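You operate a simulated robot arm through the tools that you are given. There is no shell and no other tool. Be economical: measure what you need, move in short steps, check, and stop when the job is done.

You are at the controls of a simulated two-armed robot. One attempt, no reset.

TASK
Wipe the brown smudge off the head block with the blue cleaning pad.
Fine: put the pad back, shut and latch the head cover, and leave the power off. Set down upright: blue cleaning pad. What is to be rubbed or washed off counts as gone when no trace of it is left.

Only the result counts: the job must be done as asked and must still hold three seconds after the hand-in. Knocking over, shifting, dropping, spilling or breaking anything else fails it. A push-on lid holds only when it is set on centred and level and pressed home; a screw cap is set on level and turned clockwise until tight.

THE ROBOT
Two 7-joint arms with fingered hands on one trunk that stands fixed in place. Base frame: the origin is at the foot of the trunk, x ahead of it, y to its left, z up; the work surface is at about z = 810. Readings come in mm, rad, newtons and seconds.
The left shoulder is at [61, 173, 1116], the right one opposite. With the tool pointing down near the work surface each hand reaches from about 380 to 800 mm from the base axis, measured 20 degrees to its own side. Payload 3.5 kg a hand.
The TCP of each hand is the grasp point between the finger pads, 25 mm short of the fingertips. In the tool frame z runs along the fingers and y along their closing line. Largest opening 88 mm; the body of the gripper starts 29 mm behind the TCP. The gripper is a hand of 3 fingers: y runs from the thumb to the fingers, the wrist lies at [-13, -97, -162] in the tool frame, and closing takes about 1.5 s.
Orientation is that of the tool frame in the base frame, as [roll, pitch, yaw] about the fixed x, y, z axes, in that order (R = Rz(yaw) Ry(pitch) Rx(roll)). With the fingers straight down and the wrist toward the robot, the tool's x, y and z point along [0, 1, 0], [1, 0, 0] and [0, 0, -1] of the base frame.

THE INTERFACE
- The arms move only by the tool jog_arm. It takes "left_increments", "right_increments" or both (then of equal length, played together; a hand with none holds still); each is a list that holds one entry, the list of rows, each a list of 6 numbers: the shift along the tool's x, y, z in units of 20 mm (1.0 is 20 mm), then the turn, a rotation vector about the tool's x, y, z in units of 4 degrees (1.0 is 4 degrees). In form: [[[dx, dy, dz, wx, wy, wz], ...]]. A call has 1 to 12 rows; each row shifts and turns the commanded pose from where the row before left it, along the tool's axes as they then stand. "left_jaw" and "right_jaw" are, for a hand that has rows, the finger opening in mm, from 0 to 88, set as the call begins (left out, the last holds). A call with a number of a shift or a turn outside -1 to 1 is refused whole. A row lasts 0.2 s, in which the tool goes at most 50 mm and 0.15 rad; a call with a longer step from one row to the next is refused whole, and so is a gripper value outside its range. A pose out of reach is approached as far as the arm can. The call stops where the force on the tool passes 40 N (or 10 N more than at its start, if that is more) or the arm is blocked; 0.2 s more then pass. The fingers move at their own pace (about 72 mm/s each) and stop on an object; they squeeze with about 29 N. The grip force told is the motor's: it shows also when the fingers shut on nothing. Time passes only in rows, and 0.2 s behind the last, so rows that do not move let the fingers close. It gives the time, the measured TCP pose, the force on the tool (base axes), the opening and the grip force at its end, in the units of the frame above (readings bear some noise), with the torque about the TCP (base axes, N m) and any sound that the robot's microphone picked up.
- Cameras (640 x 400 px; columns grow to the right, rows downward): "scene" is now at [159, -52.8, 1356.7]; the picture's right is [-0.57, -0.82, 0.10], its down [-0.45, 0.20, -0.87] and it looks along [0.69, -0.54, -0.48] (base axes); focal length 288 px, centre (320, 200). "left" rides on the left gripper at [-58, -85, -99] in its tool frame; the picture's right is [-0.67, -0.35, 0.66], its down [0.69, -0.63, 0.37] and it looks along [0.29, 0.69, 0.66] (tool axes); focal length 261 px, centre (320, 200). "right" rides on the right gripper at [58, -85, -99] in its tool frame; the picture's right is [-0.67, 0.35, -0.66], its down [-0.69, -0.63, 0.37] and it looks along [-0.29, 0.69, 0.66] (tool axes); focal length 261 px, centre (320, 200). There is no depth. A picture from a camera that has moved, and an enlarged one, comes with that camera's place and axes in the base frame and with its lens.
- capture(camera): a new picture of that camera. It takes no simulated time.
- slide_trunk(by): slides the trunk up (or, below 0, down) by that many mm; the arms and the scene camera ride with it, the base frame stays. It gives what a move gives, with no picture.
- set_fingers(index, middle, thumb_bend, thumb_turn, hand): sets how far each is bent, from 0 (flat) to 1 (curled in); at 0.3 the hand is open as for a grip, at 0.7 the pads meet at the TCP. One left out holds its place. A second passes; each finger stops where it meets its share of the squeeze, and holds until it gets a number again. A gripper value or a shape takes the hand back. It gives what a move gives, with no picture; readings hold the bend of each and the force on the fingers (four entries, about 0 where the hand has none), thumb and palm. thumb_turn goes from beside the hand (0) to across from the fingers (1), as for a grip.
- hand_shape(shape, hand): the hand has 3 fingers and takes this shape, open, in about a second: jaw (thumb against the fingers, like two jaws); tri (thumb and two fingers); tip (a fingertip pinch); poke (one finger out to press); point (the index stretched); flat (the hand flat); cup (the hand cupped); fist (a fist). The gripper value then closes the fingers along that shape, each until it touches; the sizes above hold for jaw. It gives what a move gives, with no picture.
- head_to(pan, tilt): turns the head with the scene camera to pan (to the left, within 1.501 rad either way) and tilt (down, from -0.506 to 1.204), counted from straight ahead of the robot. It gives what a move gives.
- zoom(camera, box): a new picture of the part [left, top, right, bottom] of that camera's present view, enlarged. It takes no simulated time.
- sign_off(): hands the job in; it is judged then, once.

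Go step by step. Nothing tells you positions but the pictures and the camera data: compare them with the known pose of the tool, close in by small moves and look again before you grip or let go. The budget is 120 turns and 94 pictures, counting those below and the enlarged ones. Unless the task says otherwise, let go and move clear before handing in, and close with one line.

The tools are called by a JSON object that holds its "api" and its "payload". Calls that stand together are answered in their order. jog_arm: Moves the arms, as the interface text tells. Its arguments: {"type":"object","properties":{"left_increments":{"type":"array","items":{"type":"array","items":{"type":"array","items":{"type":"number"}}}},"left_jaw":{"type":"number"},"right_increments":{"type":"array","items":{"type":"array","items":{"type":"array","items":{"type":"number"}}}},"right_jaw":{"type":"number"}},"required":[]} The other tools are called the same way: slide_trunk (by) slides the trunk up or down; hand_shape (shape, hand) gives the hand a shape; set_fingers (index, middle, thumb_bend, thumb_turn, hand) moves the fingers one by one; head_to (pan, tilt) turns the head that bears the scene camera; capture (camera) takes a picture; zoom (camera, box) takes an enlarged picture of a part of a camera's view; sign_off () hands the job in.

At the start:

```text
clock: 0.0
left_tcp_pos: [465.4, -30.9, 1193.6]
left_tool_rot: [-3.141, 0.001, 1.572]
left_force: [0.5, -0.8, 0.2]
left_torque: [0.0, 0.02, 0.01]
left_width: 87.7
left_gripper_force: 0.0
left_shape: jaw
left_bend: [0.3, 0.3, 0.3, 0.98]
left_finger forces: [0.0, 0.1, 0.0, 0.0, 0.0, 0.0]
right_tcp_pos: [307.7, -459.4, 1194.7]
right_tool_rot: [3.141, 0.0, 1.572]
right_force: [0.1, 0.0, -0.3]
right_torque: [0.01, -0.02, 0.02]
right_width: 87.7
right_gripper_force: 0.1
right_shape: jaw
right_bend: [0.3, 0.3, 0.3, 0.98]
right_finger forces: [0.0, 0.0, 0.0, 0.0, 0.0, 0.1]
trunk travel left (down, up): [-200.0, 255.0]
head pan, tilt: [-0.614, 0.363]
```

scene: 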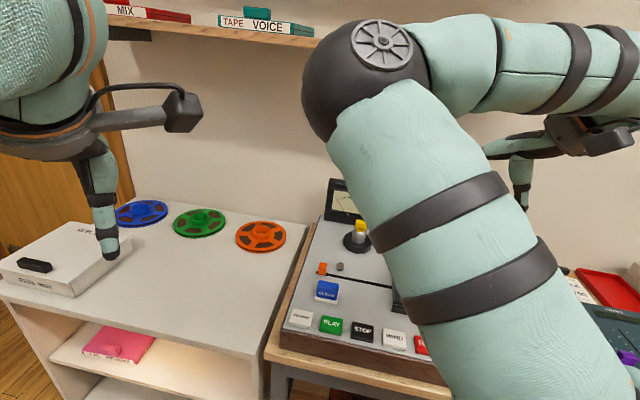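
right: 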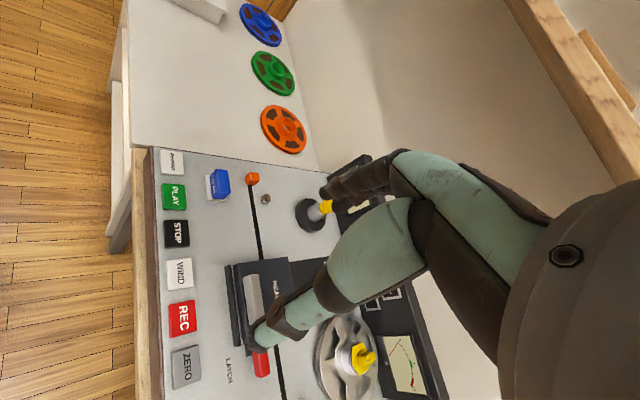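
left: 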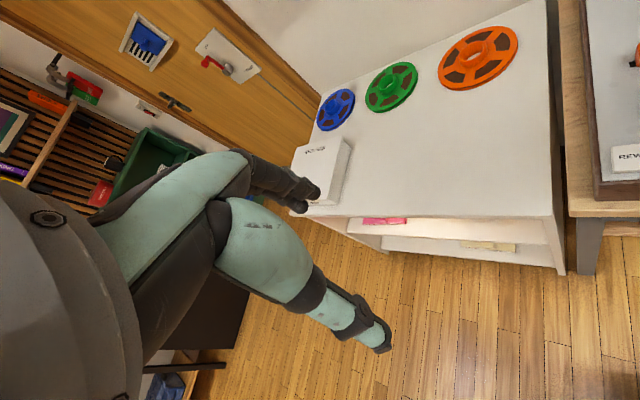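

I see a tape machine ahead to the right, with the head block probably under a cover marked LATCH. I'll look around first to locate the machine and the pad.

{"api": "head_to", "payload": {"pan": -0.2, "tilt": 0.75}}

{"api": "capture", "payload": {"camera": "scene"}}

{"api": "zoom", "payload": {"camera": "right", "box": [140, 140, 460, 400]}}

```text
clock: 0.9
left_tcp_pos: [465.6, -31.4, 1194.2]
left_tool_rot: [-3.141, 0.003, 1.572]
left_force: [1.3, 0.5, -0.7]
left_torque: [-0.02, 0.04, 0.0]
left_width: 87.4
left_gripper_force: 0.0
left_shape: jaw
left_bend: [0.3, 0.3, 0.3, 0.98]
left_finger forces: [0.0, 0.1, 0.0, 0.1, 0.0, 0.0]
right_tcp_pos: [307.9, -460.0, 1193.2]
right_tool_rot: [3.14, -0.001, 1.571]
right_force: [0.3, -0.2, 0.0]
right_torque: [0.01, -0.01, -0.02]
right_width: 88.0
right_gripper_force: 0.1
right_shape: jaw
right_bend: [0.3, 0.3, 0.3, 0.98]
right_finger forces: [0.0, 0.0, 0.2, 0.1, 0.0, 0.0]
trunk travel left (down, up): [-200.0, 255.0]
head pan, tilt: [-0.201, 0.75]
```

```text
90 pictures are left
camera scene: at [158.2, -15.8, 1321.8], right [-0.2, -0.98, 0.03], down [-0.78, 0.14, -0.61], along [0.59, -0.15, -0.79], focal length 288 px, centre (320, 200)
```

scene: 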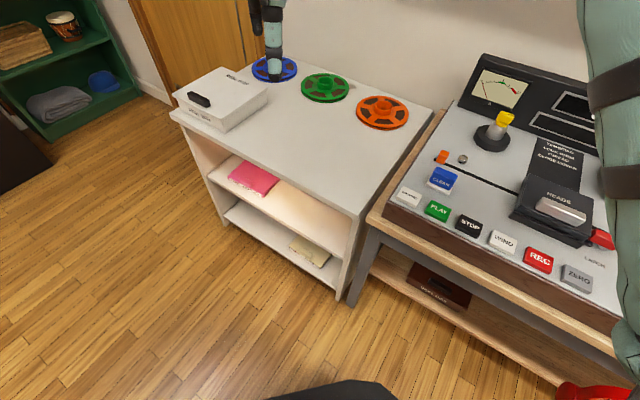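

```text
1.54 times, centred on (300, 270) of right
camera zoom: at [223.2, -403.5, 1293.0], right [0.35, -0.67, 0.66], down [-0.63, -0.69, -0.37], along [0.69, -0.29, -0.66], focal length 401 px, centre (351, 92)
```

zoom: 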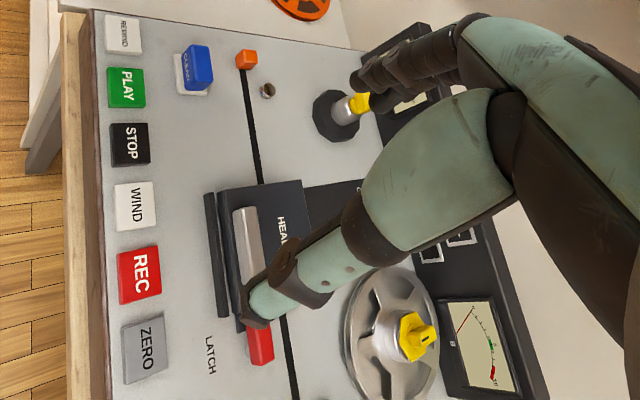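

The blue pad sits on a white dock on the deck, and the head cover with its red latch is to its right. I'll zoom in on the details.

{"api": "head_to", "payload": {"pan": -0.5, "tilt": 0.75}}

{"api": "capture", "payload": {"camera": "scene"}}

{"api": "zoom", "payload": {"camera": "scene", "box": [240, 100, 440, 225]}}

```text
clock: 1.7
left_tcp_pos: [465.0, -30.6, 1193.6]
left_tool_rot: [3.141, 0.003, 1.572]
left_force: [-0.5, -0.5, -0.7]
left_torque: [-0.01, 0.02, -0.03]
left_width: 87.7
left_gripper_force: 0.0
left_shape: jaw
left_bend: [0.3, 0.3, 0.3, 0.98]
left_finger forces: [0.1, 0.0, 0.0, 0.0, 0.0, 0.1]
right_tcp_pos: [307.2, -458.9, 1194.9]
right_tool_rot: [3.141, 0.0, 1.571]
right_force: [-0.3, 0.1, -0.2]
right_torque: [0.03, -0.01, -0.01]
right_width: 87.8
right_gripper_force: 0.1
right_shape: jaw
right_bend: [0.3, 0.3, 0.3, 0.98]
right_finger forces: [0.0, 0.0, 0.1, 0.0, 0.0, 0.1]
trunk travel left (down, up): [-200.0, 255.0]
head pan, tilt: [-0.499, 0.75]
```

```text
88 pictures are left
camera scene: at [149.9, -38.8, 1323.2], right [-0.47, -0.88, 0.08], down [-0.72, 0.33, -0.62], along [0.52, -0.35, -0.78], focal length 288 px, centre (320, 200)
```

scene: 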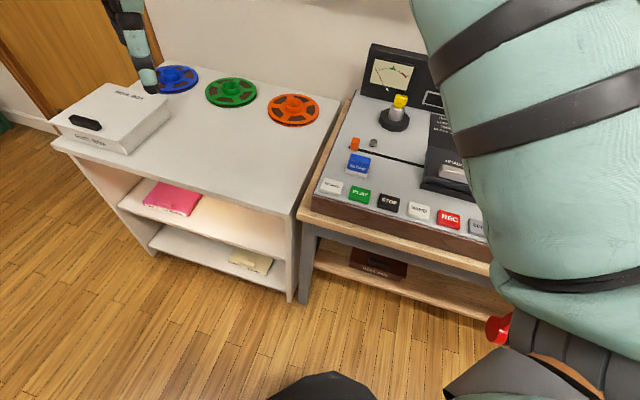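

```text
3.20 times, centred on (340, 162) of scene
camera zoom: at [149.9, -38.8, 1323.2], right [-0.47, -0.88, 0.08], down [-0.72, 0.33, -0.62], along [0.52, -0.35, -0.78], focal length 921 px, centre (256, 320)
```

zoom: 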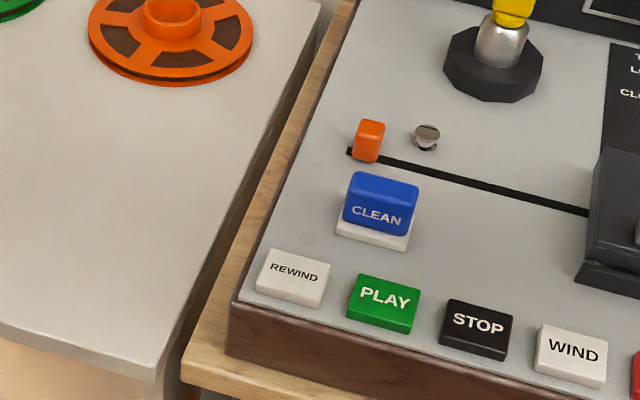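

I want to read the label on the machine before touching it.

{"api": "head_to", "payload": {"pan": -0.2, "tilt": 0.6}}

{"api": "zoom", "payload": {"camera": "scene", "box": [440, 150, 640, 300]}}

{"api": "zoom", "payload": {"camera": "scene", "box": [510, 190, 630, 270]}}

```text
clock: 2.5
left_tcp_pos: [465.3, -31.9, 1193.8]
left_tool_rot: [-3.14, 0.0, 1.574]
left_force: [0.3, 0.5, 0.7]
left_torque: [0.0, 0.0, -0.04]
left_width: 87.9
left_gripper_force: 0.1
left_shape: jaw
left_bend: [0.3, 0.3, 0.3, 0.98]
left_finger forces: [0.0, 0.0, 0.0, 0.1, 0.0, 0.0]
right_tcp_pos: [307.1, -460.8, 1194.7]
right_tool_rot: [3.142, 0.0, 1.57]
right_force: [-0.4, -0.4, 0.3]
right_torque: [0.04, 0.01, 0.02]
right_width: 87.4
right_gripper_force: 0.1
right_shape: jaw
right_bend: [0.3, 0.3, 0.3, 0.98]
right_finger forces: [0.1, 0.1, 0.1, 0.1, 0.0, 0.0]
trunk travel left (down, up): [-200.0, 255.0]
head pan, tilt: [-0.201, 0.6]
```

```text
2.67 times, centred on (540, 225) of scene
camera zoom: at [165.6, -16.9, 1333.5], right [-0.2, -0.98, 0.03], down [-0.69, 0.11, -0.72], along [0.7, -0.17, -0.7], focal length 768 px, centre (-267, 133)
```

zoom: 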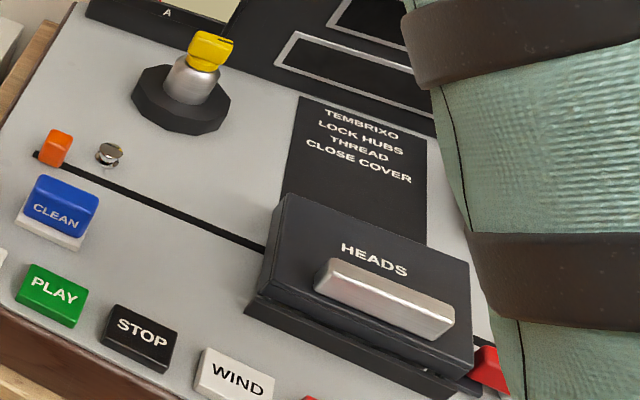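

```text
5.00 times, centred on (570, 230) of scene
camera zoom: at [165.6, -16.9, 1333.5], right [-0.2, -0.98, 0.03], down [-0.69, 0.11, -0.72], along [0.7, -0.17, -0.7], focal length 1439 px, centre (-930, 50)
```

zoom: 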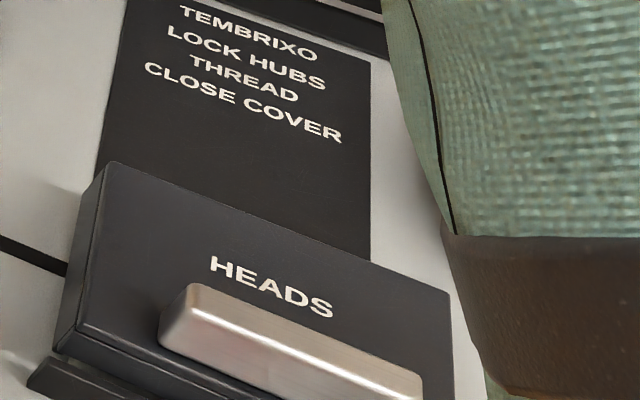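

The machine is turned about 45° from the base axes: its right is about (-0.7,-0.71) and its back about (0.71,-0.7). I put the pad near (528,-399,830), the cover handle near (380,-581,850) and the latch near (319,-661,825). I'll yaw the right hand to match the machine and look at the latch.

{"api": "jog_arm", "payload": {"right_increments": [[[0, 0, 0, 0, 0, 0.94], [0, 0, 0, 0, 0, 0.94], [0, 0, 0, 0, 0, 0.94], [0, 0, 0, 0, 0, 0.94], [0, 0, 0, 0, 0, 0.94], [0, 0, 0, 0, 0, 0.94], [0, 0, 0, 0, 0, 0.94], [0, 0, 0, 0, 0, 0.94], [0, 0, 0, 0, 0, 0.94], [0, 0, 0, 0, 0, 0.94], [0, 0, 0, 0, 0, 0.94], [0, 0, 0, 0, 0, 0.94]]]}}

{"api": "jog_arm", "payload": {"right_increments": [[[-1, 0, 0, 0, 0, 0], [-1, 0, 0, 0, 0, 0], [-1, 0, 0, 0, 0, 0], [-1, 0, 0, 0, 0, 0], [-1, 0, 0, 0, 0, 0], [-1, 0, 0, 0, 0, 0], [-1, 0, 0, 0, 0, 0], [-1, 0, 0, 0, 0, 0]]]}}

{"api": "capture", "payload": {"camera": "right"}}

{"api": "capture", "payload": {"camera": "scene"}}

```text
clock: 5.1
left_tcp_pos: [465.2, -31.9, 1193.6]
left_tool_rot: [-3.14, 0.0, 1.572]
left_force: [0.7, -0.4, 1.6]
left_torque: [0.04, 0.01, 0.01]
left_width: 87.5
left_gripper_force: 0.0
left_shape: jaw
left_bend: [0.3, 0.3, 0.3, 0.98]
left_finger forces: [0.0, 0.0, 0.0, 0.1, 0.0, 0.1]
right_tcp_pos: [309.0, -460.8, 1193.6]
right_tool_rot: [3.139, 0.0, 0.782]
right_force: [-0.1, 0.0, 0.9]
right_torque: [0.03, 0.02, -0.02]
right_width: 87.7
right_gripper_force: 0.1
right_shape: jaw
right_bend: [0.3, 0.3, 0.3, 0.98]
right_finger forces: [0.0, 0.1, 0.1, 0.0, 0.0, 0.1]
trunk travel left (down, up): [-200.0, 255.0]
head pan, tilt: [-0.201, 0.6]
```

```text
clock: 6.9
left_tcp_pos: [464.4, -32.1, 1194.2]
left_tool_rot: [3.14, 0.0, 1.571]
left_force: [-0.5, 0.3, 1.3]
left_torque: [0.02, -0.02, 0.02]
left_width: 87.9
left_gripper_force: 0.0
left_shape: jaw
left_bend: [0.3, 0.3, 0.3, 0.98]
left_finger forces: [0.1, 0.0, 0.0, 0.0, 0.0, 0.1]
right_tcp_pos: [193.0, -574.2, 1193.1]
right_tool_rot: [3.141, 0.001, 0.784]
right_force: [-0.8, -0.4, 0.1]
right_torque: [-0.04, -0.03, 0.0]
right_width: 87.9
right_gripper_force: 0.0
right_shape: jaw
right_bend: [0.3, 0.3, 0.3, 0.98]
right_finger forces: [0.0, 0.0, 0.1, 0.0, 0.0, 0.0]
trunk travel left (down, up): [-200.0, 255.0]
head pan, tilt: [-0.201, 0.6]
```

```text
84 pictures are left
camera right: at [174.6, -473.5, 1292.8], right [-0.23, -0.72, 0.66], down [-0.93, -0.04, -0.37], along [0.29, -0.69, -0.66], focal length 261 px, centre (320, 200)
```

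right: 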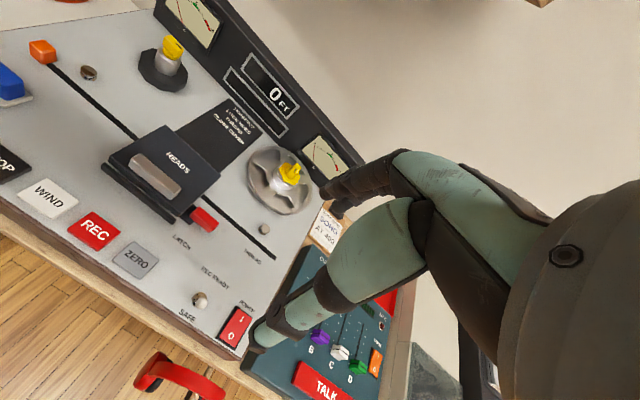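

```text
83 pictures are left
camera scene: at [165.0, -17.4, 1333.6], right [-0.2, -0.98, 0.03], down [-0.69, 0.11, -0.72], along [0.7, -0.16, -0.69], focal length 288 px, centre (320, 200)
```

scene: 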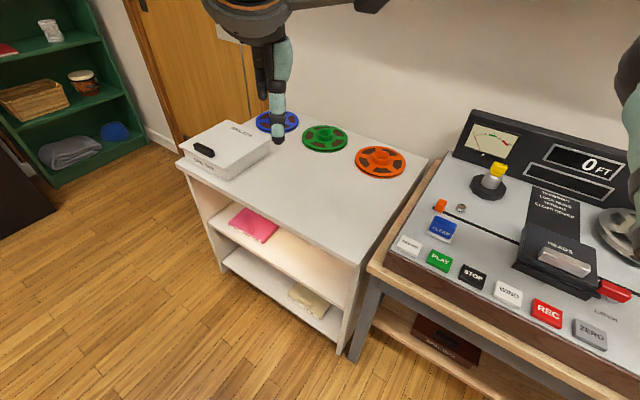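

Now the whole machine is visible. I'll zoom in on the latch, the cover and the power switch.

{"api": "zoom", "payload": {"camera": "right", "box": [90, 110, 290, 235]}}

{"api": "zoom", "payload": {"camera": "right", "box": [140, 190, 300, 350]}}

{"api": "head_to", "payload": {"pan": -0.85, "tilt": 0.75}}

{"api": "capture", "payload": {"camera": "scene"}}

```text
3.20 times, centred on (190, 172) of right
camera zoom: at [174.6, -473.5, 1292.8], right [-0.23, -0.72, 0.66], down [-0.93, -0.04, -0.37], along [0.29, -0.69, -0.66], focal length 834 px, centre (736, 288)
```

zoom: 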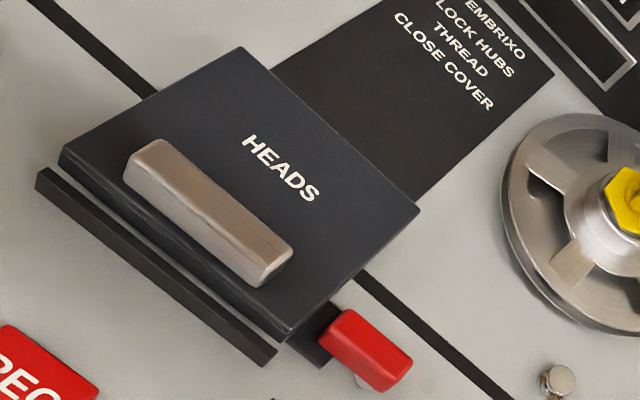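

```text
2.50 times, centred on (220, 270) of right
camera zoom: at [174.6, -473.5, 1292.8], right [-0.23, -0.72, 0.66], down [-0.93, -0.04, -0.37], along [0.29, -0.69, -0.66], focal length 652 px, centre (570, 25)
```

zoom: 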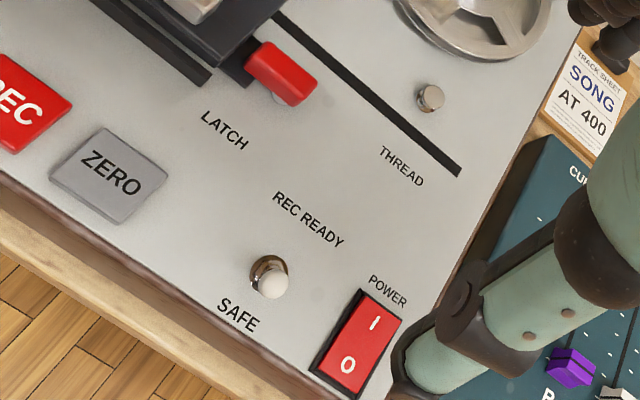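

```text
clock: 7.9
left_tcp_pos: [465.4, -30.5, 1194.8]
left_tool_rot: [-3.141, -0.002, 1.575]
left_force: [-0.6, -0.1, 0.2]
left_torque: [0.01, 0.01, -0.03]
left_width: 87.6
left_gripper_force: 0.1
left_shape: jaw
left_bend: [0.3, 0.3, 0.3, 0.98]
left_finger forces: [0.1, 0.1, 0.1, 0.0, 0.0, 0.0]
right_tcp_pos: [193.5, -573.1, 1193.0]
right_tool_rot: [-3.141, 0.0, 0.784]
right_force: [0.0, -0.6, 0.3]
right_torque: [0.0, 0.03, -0.02]
right_width: 87.7
right_gripper_force: 0.0
right_shape: jaw
right_bend: [0.3, 0.3, 0.3, 0.98]
right_finger forces: [0.0, 0.0, 0.0, 0.0, 0.1, 0.1]
trunk travel left (down, up): [-200.0, 255.0]
head pan, tilt: [-0.85, 0.75]
```

```text
80 pictures are left
camera scene: at [132.1, -61.5, 1326.3], right [-0.74, -0.66, 0.13], down [-0.57, 0.51, -0.64], along [0.36, -0.55, -0.75], focal length 288 px, centre (320, 200)
```

scene: 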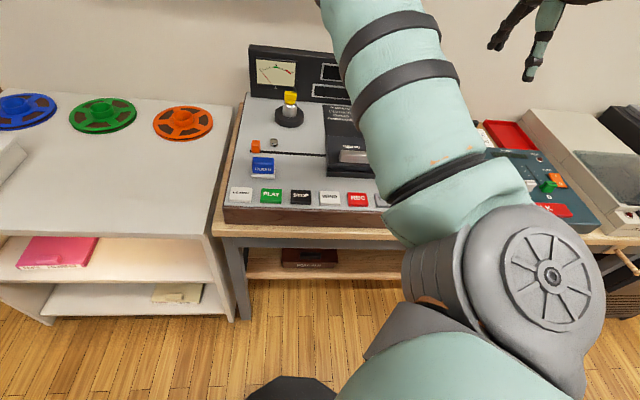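

The latch is a red tab at the right end of the cover. I'll bring the hand camera closer to see how it works.

{"api": "jog_arm", "payload": {"right_increments": [[[0.07, 0.5, 1, 0, 0, 0], [0.07, 0.5, 1, 0, 0, 0], [0.07, 0.5, 1, 0, 0, 0], [0.07, 0.5, 1, 0, 0, 0], [0.07, 0.5, 1, 0, 0, 0], [0.07, 0.5, 1, 0, 0, 0], [0.07, 0.5, 1, 0, 0, 0], [0.07, 0.5, 1, 0, 0, 0], [0.07, 0.5, 1, 0, 0, 0]]]}}

{"api": "capture", "payload": {"camera": "right"}}

```text
clock: 9.9
left_tcp_pos: [465.8, -29.5, 1193.5]
left_tool_rot: [-3.141, -0.001, 1.571]
left_force: [0.3, -0.7, 0.5]
left_torque: [-0.05, -0.02, 0.0]
left_width: 87.5
left_gripper_force: 0.1
left_shape: jaw
left_bend: [0.3, 0.3, 0.3, 0.98]
left_finger forces: [0.1, 0.0, 0.0, 0.1, 0.1, 0.0]
right_tcp_pos: [268.3, -627.6, 1012.7]
right_tool_rot: [3.141, 0.0, 0.782]
right_force: [-0.1, -0.5, -0.3]
right_torque: [0.01, 0.04, 0.03]
right_width: 87.9
right_gripper_force: 0.0
right_shape: jaw
right_bend: [0.3, 0.3, 0.3, 0.98]
right_finger forces: [0.0, 0.0, 0.1, 0.1, 0.0, 0.0]
trunk travel left (down, up): [-200.0, 255.0]
head pan, tilt: [-0.85, 0.75]
```

```text
79 pictures are left
camera right: at [249.0, -528.9, 1112.5], right [-0.23, -0.72, 0.66], down [-0.93, -0.04, -0.37], along [0.29, -0.69, -0.66], focal length 261 px, centre (320, 200)
```

right: 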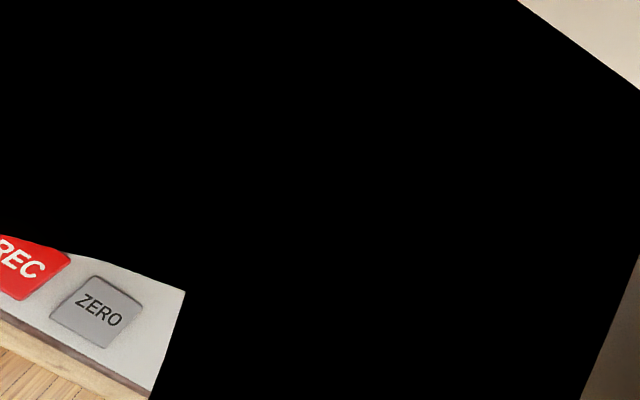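

Something large and black fills the right camera. I'll check with the scene camera.

{"api": "capture", "payload": {"camera": "scene"}}

{"api": "head_to", "payload": {"pan": -0.9, "tilt": 0.5}}

{"api": "capture", "payload": {"camera": "scene"}}

```text
78 pictures are left
camera scene: at [132.3, -62.0, 1326.2], right [-0.74, -0.66, 0.13], down [-0.57, 0.51, -0.64], along [0.36, -0.55, -0.75], focal length 288 px, centre (320, 200)
```

scene: 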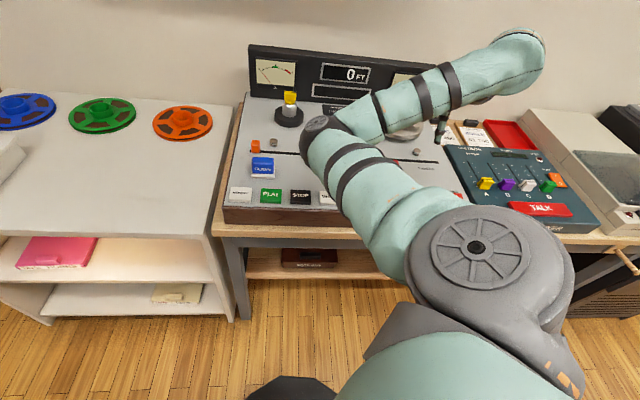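

```text
clock: 10.7
left_tcp_pos: [465.9, -30.8, 1194.6]
left_tool_rot: [-3.141, 0.002, 1.575]
left_force: [-0.8, 0.1, 0.1]
left_torque: [-0.02, 0.01, 0.01]
left_width: 87.2
left_gripper_force: 0.1
left_shape: jaw
left_bend: [0.3, 0.3, 0.3, 0.98]
left_finger forces: [0.0, 0.0, 0.1, 0.0, 0.1, 0.0]
right_tcp_pos: [267.6, -628.2, 1013.1]
right_tool_rot: [3.141, 0.0, 0.781]
right_force: [0.3, 0.9, 0.6]
right_torque: [0.0, -0.03, -0.01]
right_width: 87.6
right_gripper_force: 0.0
right_shape: jaw
right_bend: [0.3, 0.3, 0.3, 0.98]
right_finger forces: [0.0, 0.1, 0.1, 0.0, 0.1, 0.0]
trunk travel left (down, up): [-200.0, 255.0]
head pan, tilt: [-0.901, 0.499]
```

```text
77 pictures are left
camera scene: at [137.5, -70.4, 1347.6], right [-0.77, -0.62, 0.13], down [-0.44, 0.38, -0.81], along [0.46, -0.69, -0.57], focal length 288 px, centre (320, 200)
```

scene: 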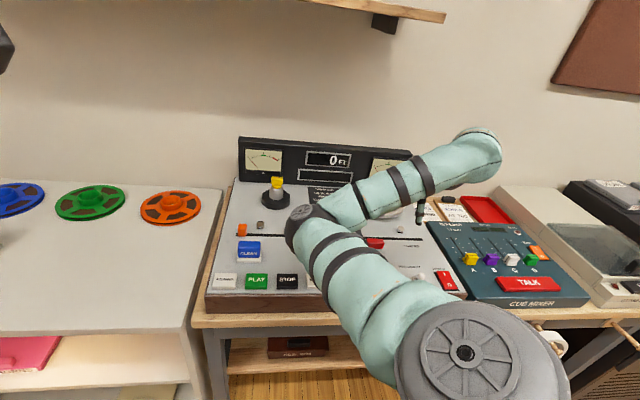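

The right elbow is folded out in front and has swung into its own camera. Raising the trunk should straighten the arm and lift the elbow clear of the machine.

{"api": "slide_trunk", "payload": {"by": 200}}

{"api": "capture", "payload": {"camera": "scene"}}

{"api": "capture", "payload": {"camera": "right"}}

```text
clock: 12.8
left_tcp_pos: [465.4, -30.9, 1393.3]
left_tool_rot: [3.141, 0.0, 1.573]
left_force: [0.6, -0.3, 0.3]
left_torque: [0.01, -0.01, 0.01]
left_width: 87.5
left_gripper_force: 0.0
left_shape: jaw
left_bend: [0.3, 0.3, 0.3, 0.98]
left_finger forces: [0.0, 0.0, 0.1, 0.0, 0.0, 0.1]
right_tcp_pos: [267.9, -628.0, 1214.0]
right_tool_rot: [3.141, 0.0, 0.782]
right_force: [0.2, -0.3, 0.8]
right_torque: [0.02, 0.0, 0.0]
right_width: 87.8
right_gripper_force: 0.1
right_shape: jaw
right_bend: [0.3, 0.3, 0.3, 0.98]
right_finger forces: [0.0, 0.1, 0.1, 0.0, 0.0, 0.1]
trunk travel left (down, up): [-400.0, 55.0]
head pan, tilt: [-0.901, 0.499]
```

```text
76 pictures are left
camera scene: at [51.1, -70.5, 1568.0], right [-0.78, -0.62, 0.01], down [-0.31, 0.38, -0.88], along [0.54, -0.69, -0.48], focal length 288 px, centre (320, 200)
```

scene: 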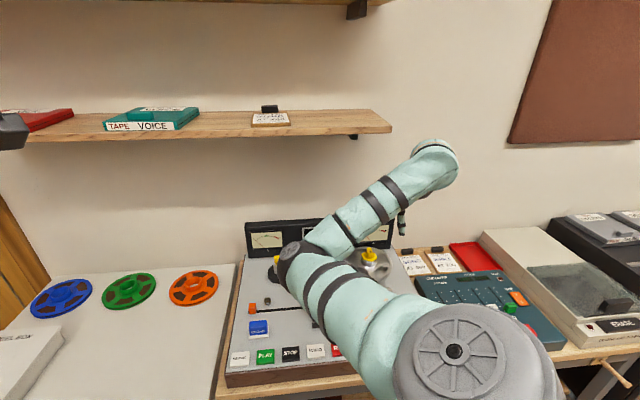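

```text
75 pictures are left
camera right: at [248.3, -528.2, 1313.1], right [-0.23, -0.72, 0.66], down [-0.93, -0.04, -0.37], along [0.29, -0.69, -0.66], focal length 261 px, centre (320, 200)
```

right: 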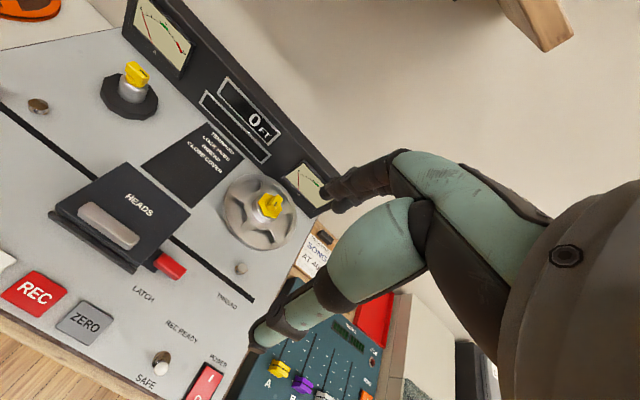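

Now I'll descend again with the trunk raised and look.

{"api": "jog_arm", "payload": {"right_increments": [[[0, 0, 1, 0, 0, 0], [0, 0, 1, 0, 0, 0], [0, 0, 1, 0, 0, 0], [0, 0, 1, 0, 0, 0], [0, 0, 1, 0, 0, 0], [0, 0, 1, 0, 0, 0], [0, 0, 1, 0, 0, 0], [0, 0, 1, 0, 0, 0], [0, 0, 1, 0, 0, 0], [0, 0, 1, 0, 0, 0]]]}}

{"api": "capture", "payload": {"camera": "right"}}

{"api": "capture", "payload": {"camera": "scene"}}

```text
clock: 15.1
left_tcp_pos: [465.8, -31.5, 1394.1]
left_tool_rot: [-3.14, 0.0, 1.573]
left_force: [0.1, 0.6, -0.7]
left_torque: [-0.01, 0.01, -0.02]
left_width: 87.9
left_gripper_force: 0.1
left_shape: jaw
left_bend: [0.3, 0.3, 0.3, 0.98]
left_finger forces: [0.1, 0.1, 0.0, 0.0, 0.0, 0.0]
right_tcp_pos: [266.7, -629.0, 1013.2]
right_tool_rot: [3.141, -0.001, 0.782]
right_force: [0.3, 0.3, -0.6]
right_torque: [-0.01, 0.0, 0.0]
right_width: 87.6
right_gripper_force: 0.0
right_shape: jaw
right_bend: [0.3, 0.3, 0.3, 0.98]
right_finger forces: [0.0, 0.0, 0.0, 0.0, 0.1, 0.1]
trunk travel left (down, up): [-400.0, 55.0]
head pan, tilt: [-0.901, 0.499]
```

```text
74 pictures are left
camera right: at [248.5, -528.3, 1112.6], right [-0.23, -0.72, 0.66], down [-0.93, -0.04, -0.37], along [0.29, -0.69, -0.66], focal length 261 px, centre (320, 200)
```

right: 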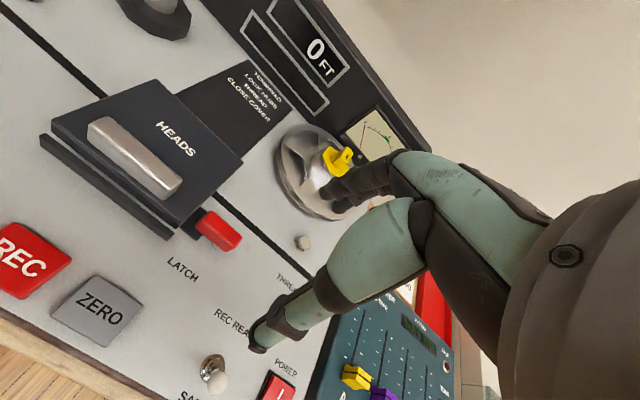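

```text
73 pictures are left
camera scene: at [51.1, -70.7, 1567.8], right [-0.78, -0.62, 0.01], down [-0.31, 0.38, -0.88], along [0.54, -0.69, -0.48], focal length 288 px, centre (320, 200)
```

scene: 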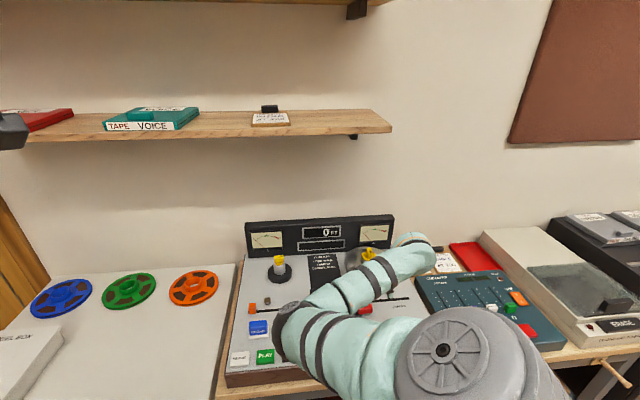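

{"api": "zoom", "payload": {"camera": "right", "box": [150, 160, 290, 280]}}

{"api": "zoom", "payload": {"camera": "right", "box": [30, 70, 260, 250]}}

```text
3.33 times, centred on (220, 220) of right
camera zoom: at [248.5, -528.3, 1112.6], right [-0.23, -0.72, 0.66], down [-0.93, -0.04, -0.37], along [0.29, -0.69, -0.66], focal length 869 px, centre (653, 133)
```

zoom: 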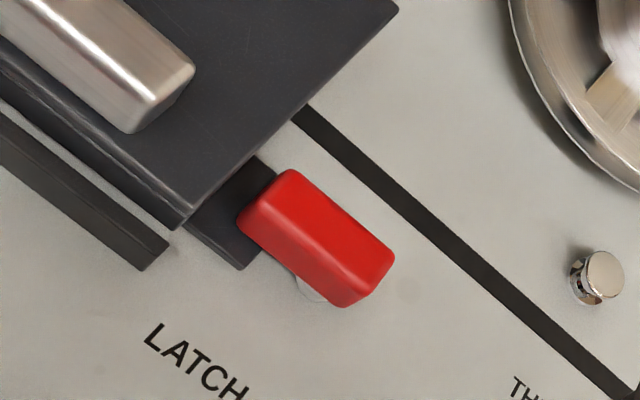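

```text
2.22 times, centred on (145, 160) of right
camera zoom: at [248.5, -528.3, 1112.6], right [-0.23, -0.72, 0.66], down [-0.93, -0.04, -0.37], along [0.29, -0.69, -0.66], focal length 579 px, centre (709, 289)
```

zoom: 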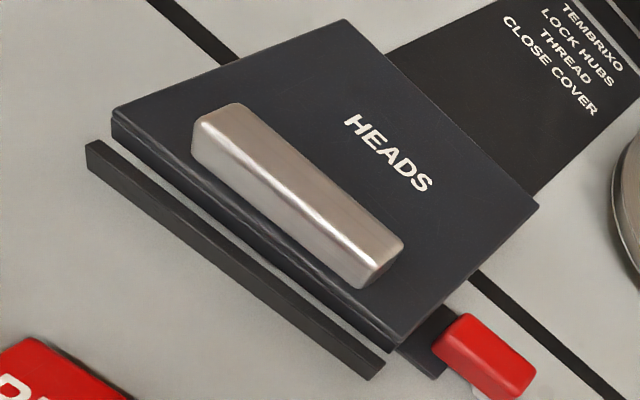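

The latch is a red swivel block on a post, and its inner end overlaps a dark tab on the cover. I'll move the hand above it and check alignment.

{"api": "jog_arm", "payload": {"right_increments": [[[0.35, 0.75, 1, 0, 0, 0], [0.35, 0.75, 1, 0, 0, 0], [0.35, 0.75, 1, 0, 0, 0], [0.35, 0.75, 1, 0, 0, 0], [0, 0, 0.6, 0, 0, 0]]]}}

{"api": "capture", "payload": {"camera": "right"}}

{"api": "capture", "payload": {"camera": "scene"}}

```text
clock: 16.2
left_tcp_pos: [466.8, -32.0, 1394.0]
left_tool_rot: [3.141, 0.0, 1.572]
left_force: [-0.1, -0.6, -1.2]
left_torque: [-0.02, -0.05, -0.01]
left_width: 87.8
left_gripper_force: 0.1
left_shape: jaw
left_bend: [0.3, 0.3, 0.3, 0.98]
left_finger forces: [0.0, 0.0, 0.0, 0.0, 0.0, 0.0]
right_tcp_pos: [329.5, -651.5, 921.6]
right_tool_rot: [-3.141, 0.001, 0.784]
right_force: [-0.1, 0.3, 0.5]
right_torque: [-0.01, 0.0, 0.01]
right_width: 87.7
right_gripper_force: 0.0
right_shape: jaw
right_bend: [0.3, 0.3, 0.3, 0.98]
right_finger forces: [0.0, 0.0, 0.0, 0.0, 0.0, 0.0]
trunk travel left (down, up): [-400.0, 55.0]
head pan, tilt: [-0.901, 0.499]
```

```text
70 pictures are left
camera right: at [310.7, -551.4, 1020.5], right [-0.23, -0.72, 0.66], down [-0.93, -0.04, -0.37], along [0.29, -0.69, -0.66], focal length 261 px, centre (320, 200)
```

right: 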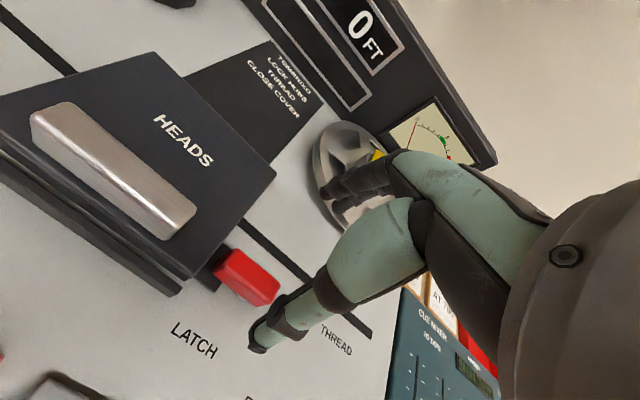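

```text
69 pictures are left
camera scene: at [51.1, -70.7, 1567.8], right [-0.78, -0.62, 0.01], down [-0.31, 0.38, -0.88], along [0.54, -0.69, -0.48], focal length 288 px, centre (320, 200)
```

scene: 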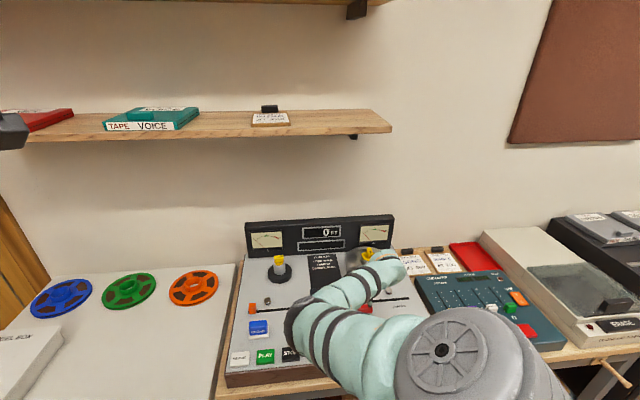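

The block top comes out near (328,-650,832) and the deck near z 804. I'll zoom in on the post to see where the pivot is.

{"api": "zoom", "payload": {"camera": "right", "box": [190, 220, 310, 320]}}

{"api": "zoom", "payload": {"camera": "scene", "box": [320, 270, 420, 340]}}

```text
4.00 times, centred on (250, 270) of right
camera zoom: at [310.7, -551.4, 1020.5], right [-0.23, -0.72, 0.66], down [-0.93, -0.04, -0.37], along [0.29, -0.69, -0.66], focal length 1043 px, centre (600, -80)
```

zoom: 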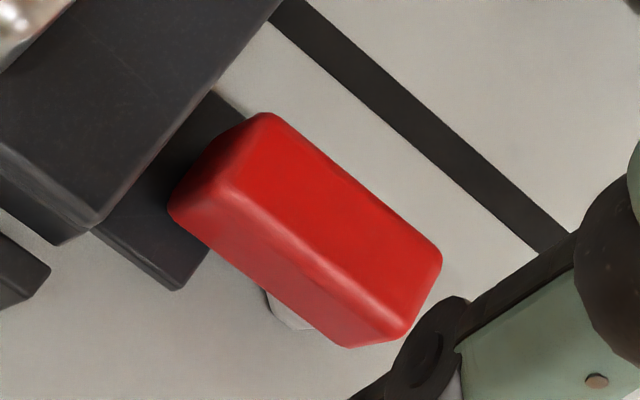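

```text
5.71 times, centred on (370, 305) of scene
camera zoom: at [51.1, -70.7, 1567.8], right [-0.78, -0.62, 0.01], down [-0.31, 0.38, -0.88], along [0.54, -0.69, -0.48], focal length 1645 px, centre (34, -400)
```

zoom: 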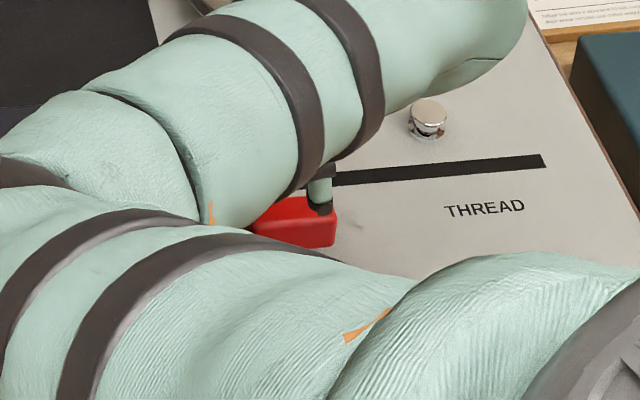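

The pivot post is near the block's outer end, around (316,-660). I'll move over it, descend part way and check clearance.

{"api": "jog_arm", "payload": {"right_increments": [[[-0.6, 0, 0.5, 0, 0, 0], [0, 0, 0.8, 0, 0, 0], [0, 0, 0.8, 0, 0, 0], [0, 0, 0.7, 0, 0, 0]]], "right_jaw": 70}}

{"api": "capture", "payload": {"camera": "right"}}

```text
clock: 17.2
left_tcp_pos: [464.4, -31.8, 1393.8]
left_tool_rot: [-3.141, 0.001, 1.574]
left_force: [0.0, 0.1, 0.5]
left_torque: [0.01, -0.01, 0.01]
left_width: 87.3
left_gripper_force: 0.1
left_shape: jaw
left_bend: [0.3, 0.3, 0.3, 0.98]
left_finger forces: [0.1, 0.1, 0.1, 0.0, 0.0, 0.0]
right_tcp_pos: [319.8, -658.8, 866.7]
right_tool_rot: [3.141, 0.001, 0.783]
right_force: [0.0, 0.2, 0.4]
right_torque: [0.01, 0.0, 0.0]
right_width: 70.2
right_gripper_force: 0.3
right_shape: jaw
right_bend: [0.27, 0.34, 0.49, 0.99]
right_finger forces: [0.0, 0.0, 0.1, 0.0, 0.0, 0.1]
trunk travel left (down, up): [-400.0, 55.0]
head pan, tilt: [-0.901, 0.499]
```

```text
66 pictures are left
camera right: at [301.3, -559.7, 964.7], right [-0.23, -0.72, 0.66], down [-0.93, -0.04, -0.37], along [0.29, -0.69, -0.66], focal length 261 px, centre (320, 200)
```

right: 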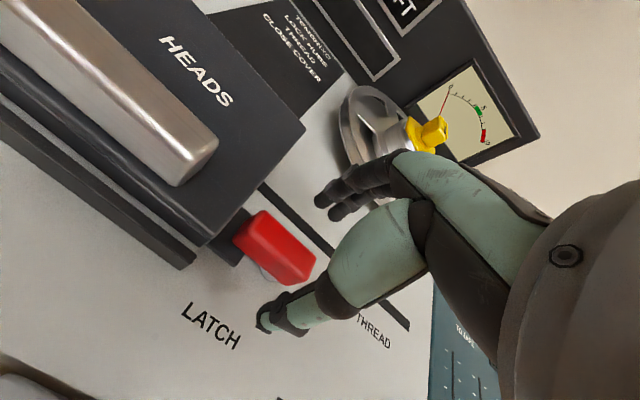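

Clearance looks good, so I'll go down to about z 840 and close on the block.

{"api": "jog_arm", "payload": {"right_increments": [[[0, 0, 0.7, 0, 0, 0], [0, 0, 0.6, 0, 0, 0]]]}}

{"api": "jog_arm", "payload": {"right_increments": [[[0, 0, 0, 0, 0, 0], [0, 0, 0, 0, 0, 0], [0, 0, 0, 0, 0, 0], [0, 0, 0, 0, 0, 0], [0, 0, 0, 0, 0, 0], [0, 0, 0, 0, 0, 0]]], "right_jaw": 12}}

{"api": "capture", "payload": {"camera": "right"}}

```text
clock: 17.9
left_tcp_pos: [464.5, -31.1, 1394.1]
left_tool_rot: [-3.14, 0.002, 1.573]
left_force: [0.2, 0.3, -0.3]
left_torque: [0.0, -0.01, 0.0]
left_width: 87.7
left_gripper_force: 0.2
left_shape: jaw
left_bend: [0.3, 0.3, 0.3, 0.98]
left_finger forces: [0.0, 0.1, 0.0, 0.0, 0.0, 0.0]
right_tcp_pos: [321.0, -660.2, 838.7]
right_tool_rot: [-3.142, 0.0, 0.781]
right_force: [-0.2, -0.2, -0.1]
right_torque: [0.0, 0.01, 0.0]
right_width: 70.3
right_gripper_force: 0.1
right_shape: jaw
right_bend: [0.27, 0.34, 0.49, 0.99]
right_finger forces: [0.1, 0.0, 0.0, 0.1, 0.0, 0.0]
trunk travel left (down, up): [-400.0, 55.0]
head pan, tilt: [-0.901, 0.499]
```

```text
clock: 19.2
left_tcp_pos: [464.2, -30.7, 1393.1]
left_tool_rot: [3.141, 0.002, 1.572]
left_force: [0.8, 0.1, -0.1]
left_torque: [0.0, -0.01, 0.01]
left_width: 87.7
left_gripper_force: 0.0
left_shape: jaw
left_bend: [0.3, 0.3, 0.3, 0.98]
left_finger forces: [0.1, 0.1, 0.0, 0.0, 0.0, 0.0]
right_tcp_pos: [320.0, -659.1, 839.7]
right_tool_rot: [3.142, 0.0, 0.781]
right_force: [-2.0, 2.3, 0.7]
right_torque: [0.08, 0.04, 0.01]
right_width: 12.7
right_gripper_force: 0.0
right_shape: jaw
right_bend: [0.72, 0.62, 0.71, 1.0]
right_finger forces: [0.1, 0.0, 0.0, 0.0, 4.1, 0.1]
trunk travel left (down, up): [-400.0, 55.0]
head pan, tilt: [-0.901, 0.499]
```

```text
65 pictures are left
camera right: at [301.6, -559.3, 939.4], right [-0.23, -0.72, 0.66], down [-0.93, -0.04, -0.37], along [0.29, -0.69, -0.66], focal length 261 px, centre (320, 200)
```

right: 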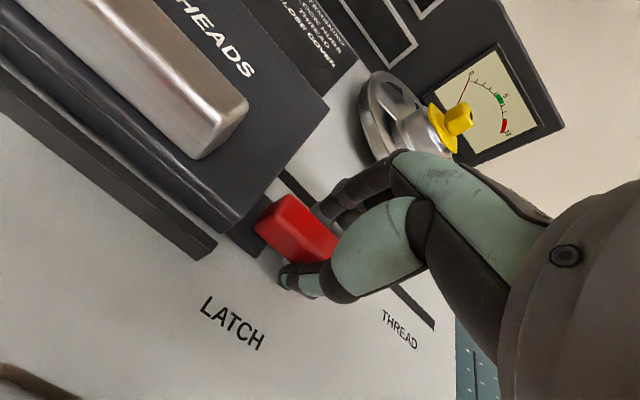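

The fingers are around the block. I'll squeeze a bit more and try a gentle twist one way to feel it.

{"api": "jog_arm", "payload": {"right_increments": [[[0, 0, 0, 0, 0, 0], [0, 0, 0, 0, 0, 0], [0, 0, 0, 0, 0, 0], [0, 0, 0, 0, 0, 0.8], [0, 0, 0, 0, 0, 0.8], [0, 0, 0, 0, 0, 0.8]]], "right_jaw": 4}}

{"api": "capture", "payload": {"camera": "right"}}

```text
clock: 20.6
left_tcp_pos: [465.5, -30.3, 1394.0]
left_tool_rot: [3.141, 0.0, 1.572]
left_force: [0.4, -0.3, 0.9]
left_torque: [0.02, -0.01, -0.02]
left_width: 87.6
left_gripper_force: 0.0
left_shape: jaw
left_bend: [0.3, 0.3, 0.3, 0.98]
left_finger forces: [0.0, 0.0, 0.1, 0.0, 0.0, 0.0]
right_tcp_pos: [319.9, -658.1, 839.2]
right_tool_rot: [-3.141, 0.0, 0.616]
right_force: [-0.1, 4.4, -2.3]
right_torque: [0.08, -0.02, 0.06]
right_width: 11.6
right_gripper_force: 28.8
right_shape: jaw
right_bend: [0.72, 0.63, 0.72, 1.0]
right_finger forces: [15.6, 12.0, 0.0, 0.0, 30.2, 0.0]
trunk travel left (down, up): [-400.0, 55.0]
head pan, tilt: [-0.901, 0.499]
```

```text
64 pictures are left
camera right: at [319.4, -557.3, 939.1], right [-0.35, -0.67, 0.66], down [-0.92, 0.12, -0.37], along [0.17, -0.73, -0.66], focal length 261 px, centre (320, 200)
```

right: 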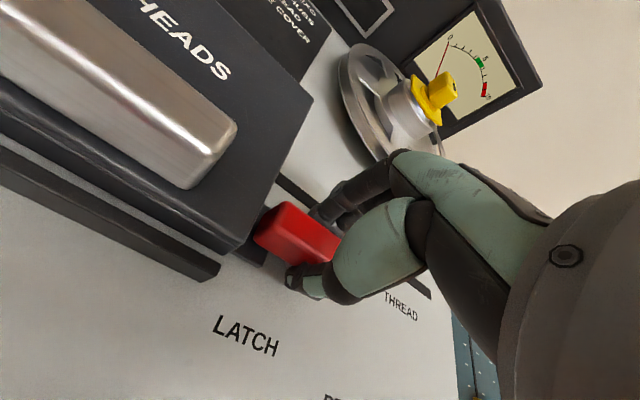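

The block is turning with the hand at almost no torque, so I'll keep going.

{"api": "jog_arm", "payload": {"right_increments": [[[0, 0, 0, 0, 0, 0.9], [0, 0, 0, 0, 0, 0.9], [0, 0, 0, 0, 0, 0.9], [0, 0, 0, 0, 0, 0.9], [0, 0, 0, 0, 0, 0.9], [0, 0, 0, 0, 0, 0.9], [0, 0, 0, 0, 0, 0.9], [0, 0, 0, 0, 0, 0.9]]]}}

{"api": "capture", "payload": {"camera": "right"}}

```text
clock: 22.4
left_tcp_pos: [467.9, -30.3, 1392.7]
left_tool_rot: [-3.141, -0.001, 1.573]
left_force: [0.4, -0.8, 1.0]
left_torque: [-0.02, 0.03, 0.0]
left_width: 87.6
left_gripper_force: 0.0
left_shape: jaw
left_bend: [0.3, 0.3, 0.3, 0.98]
left_finger forces: [0.0, 0.0, 0.0, 0.0, 0.1, 0.1]
right_tcp_pos: [322.7, -659.8, 837.9]
right_tool_rot: [-3.139, 0.003, 0.113]
right_force: [14.8, 2.7, -6.8]
right_torque: [0.08, -0.38, 0.24]
right_width: 11.5
right_gripper_force: 28.9
right_shape: jaw
right_bend: [0.73, 0.61, 0.72, 1.0]
right_finger forces: [17.9, 15.7, 0.0, 0.0, 27.3, 0.1]
trunk travel left (down, up): [-400.0, 55.0]
head pan, tilt: [-0.901, 0.499]
```

```text
63 pictures are left
camera right: at [371.2, -569.7, 937.6], right [-0.63, -0.42, 0.66], down [-0.75, 0.55, -0.36], along [-0.21, -0.72, -0.66], focal length 261 px, centre (320, 200)
```

right: 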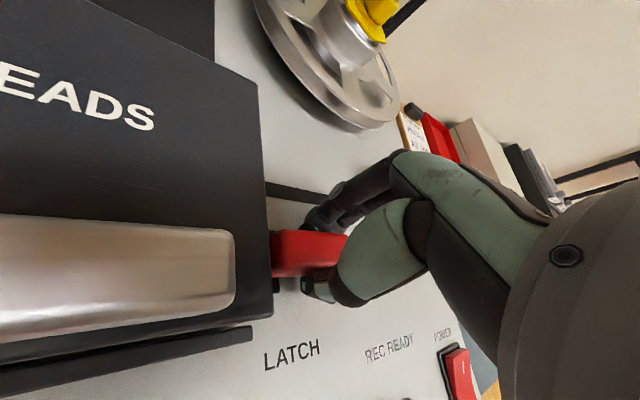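

The block stayed parallel to the handle, so it only slid in my fingers and doesn't turn that way. I'll return and twist the other way.

{"api": "jog_arm", "payload": {"right_increments": [[[0, 0, 0, 0, 0, -0.96], [0, 0, 0, 0, 0, -0.96], [0, 0, 0, 0, 0, -0.96], [0, 0, 0, 0, 0, -0.96], [0, 0, 0, 0, 0, -0.96], [0, 0, 0, 0, 0, -0.96], [0, 0, 0, 0, 0, -0.96], [0, 0, 0, 0, 0, -0.96], [0, 0, 0, 0, 0, -0.96], [0, 0, 0, 0, 0, -0.96]]]}}

{"api": "jog_arm", "payload": {"right_increments": [[[0, 0, 0, 0, 0, -0.9], [0, 0, 0, 0, 0, -0.9], [0, 0, 0, 0, 0, -0.9], [0, 0, 0, 0, 0, -0.9], [0, 0, 0, 0, 0, -0.9], [0, 0, 0, 0, 0, -0.9]]]}}

{"api": "capture", "payload": {"camera": "right"}}

```text
clock: 24.6
left_tcp_pos: [464.8, -29.6, 1393.5]
left_tool_rot: [-3.14, 0.002, 1.575]
left_force: [-0.2, 0.2, 0.1]
left_torque: [-0.03, -0.01, 0.0]
left_width: 87.5
left_gripper_force: 0.0
left_shape: jaw
left_bend: [0.3, 0.3, 0.3, 0.98]
left_finger forces: [0.0, 0.1, 0.0, 0.1, 0.0, 0.0]
right_tcp_pos: [321.3, -659.8, 839.7]
right_tool_rot: [3.141, 0.002, 0.784]
right_force: [-0.1, 5.1, -4.4]
right_torque: [0.19, 0.03, -0.02]
right_width: 11.1
right_gripper_force: 29.2
right_shape: jaw
right_bend: [0.72, 0.65, 0.72, 1.0]
right_finger forces: [19.1, 7.1, 0.0, 0.1, 30.5, 0.0]
trunk travel left (down, up): [-400.0, 55.0]
head pan, tilt: [-0.901, 0.499]
```

```text
clock: 26.1
left_tcp_pos: [464.9, -30.1, 1394.7]
left_tool_rot: [3.141, 0.001, 1.574]
left_force: [-0.1, 0.2, -0.3]
left_torque: [0.02, 0.01, 0.04]
left_width: 87.4
left_gripper_force: 0.1
left_shape: jaw
left_bend: [0.3, 0.3, 0.3, 0.98]
left_finger forces: [0.1, 0.0, 0.0, 0.0, 0.0, 0.1]
right_tcp_pos: [319.1, -659.9, 840.3]
right_tool_rot: [-3.141, 0.0, 1.161]
right_force: [-2.8, 6.7, -4.2]
right_torque: [0.18, 0.09, -0.03]
right_width: 10.8
right_gripper_force: 28.7
right_shape: jaw
right_bend: [0.72, 0.66, 0.72, 1.0]
right_finger forces: [18.3, 6.3, 0.1, 0.1, 30.9, 0.1]
trunk travel left (down, up): [-400.0, 55.0]
head pan, tilt: [-0.901, 0.499]
```

```text
62 pictures are left
camera right: at [265.3, -573.5, 939.3], right [0.05, -0.75, 0.66], down [-0.85, -0.38, -0.37], along [0.52, -0.54, -0.66], focal length 261 px, centre (320, 200)
```

right: 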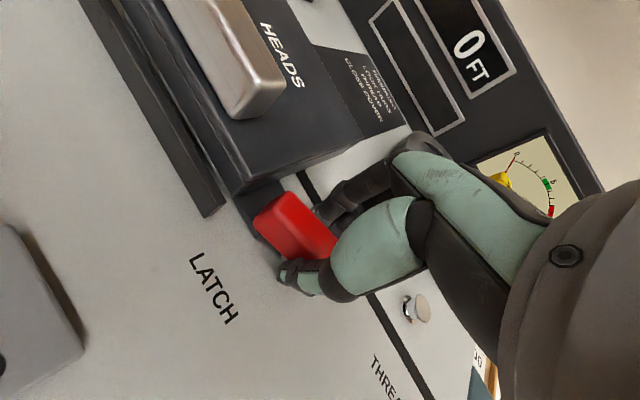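

This way the block is turning with the hand, its inner end swinging toward the front. I'll continue.

{"api": "jog_arm", "payload": {"right_increments": [[[0, 0, 0, 0, 0, -0.9], [0, 0, 0, 0, 0, -0.9], [0, 0, 0, 0, 0, -0.9], [0, 0, 0, 0, 0, -0.9], [0, 0, 0, 0, 0, -0.9], [0, 0, 0, 0, 0, -0.9], [0, 0, 0, 0, 0, -0.9], [0, 0, 0, 0, 0, -0.9], [0, 0, 0, 0, 0, -0.9], [0, 0, 0, 0, 0, -0.9]]]}}

{"api": "capture", "payload": {"camera": "right"}}

{"api": "capture", "payload": {"camera": "scene"}}

```text
clock: 28.2
left_tcp_pos: [466.8, -37.1, 1393.3]
left_tool_rot: [-3.141, -0.005, 1.571]
left_force: [0.1, 0.1, -0.6]
left_torque: [-0.04, -0.04, 0.0]
left_width: 87.3
left_gripper_force: 0.0
left_shape: jaw
left_bend: [0.3, 0.3, 0.3, 0.98]
left_finger forces: [0.0, 0.0, 0.0, 0.0, 0.1, 0.1]
right_tcp_pos: [319.3, -658.5, 841.6]
right_tool_rot: [-3.137, -0.006, 1.792]
right_force: [-8.0, -1.4, -24.8]
right_torque: [-0.01, 0.02, 0.01]
right_width: 10.7
right_gripper_force: 29.0
right_shape: jaw
right_bend: [0.72, 0.66, 0.73, 0.99]
right_finger forces: [15.3, 5.5, 0.0, 0.0, 29.3, 0.0]
right hand out of reach, approached as far as the arm can: row 10
trunk travel left (down, up): [-400.0, 55.0]
head pan, tilt: [-0.901, 0.499]
```

```text
61 pictures are left
camera right: at [225.3, -621.3, 942.0], right [0.49, -0.58, 0.65], down [-0.47, -0.81, -0.37], along [0.74, -0.13, -0.66], focal length 261 px, centre (320, 200)
```

right: 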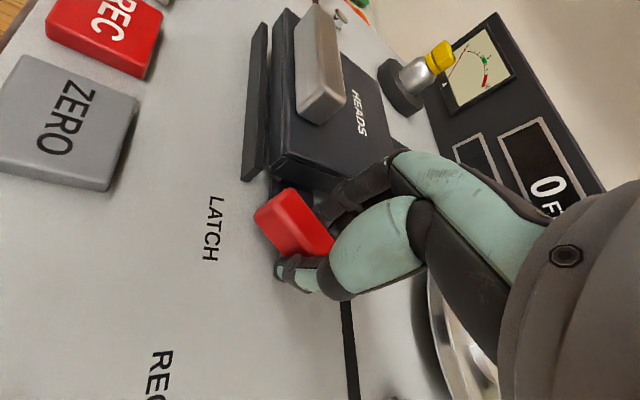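

```text
60 pictures are left
camera scene: at [51.9, -76.8, 1567.2], right [-0.78, -0.62, 0.01], down [-0.31, 0.38, -0.87], along [0.54, -0.69, -0.49], focal length 288 px, centre (320, 200)
```

scene: 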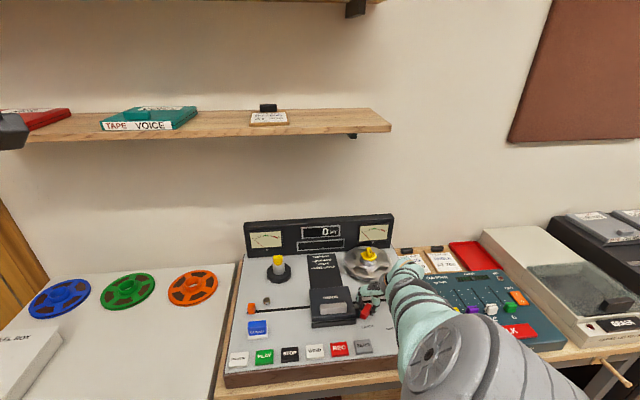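

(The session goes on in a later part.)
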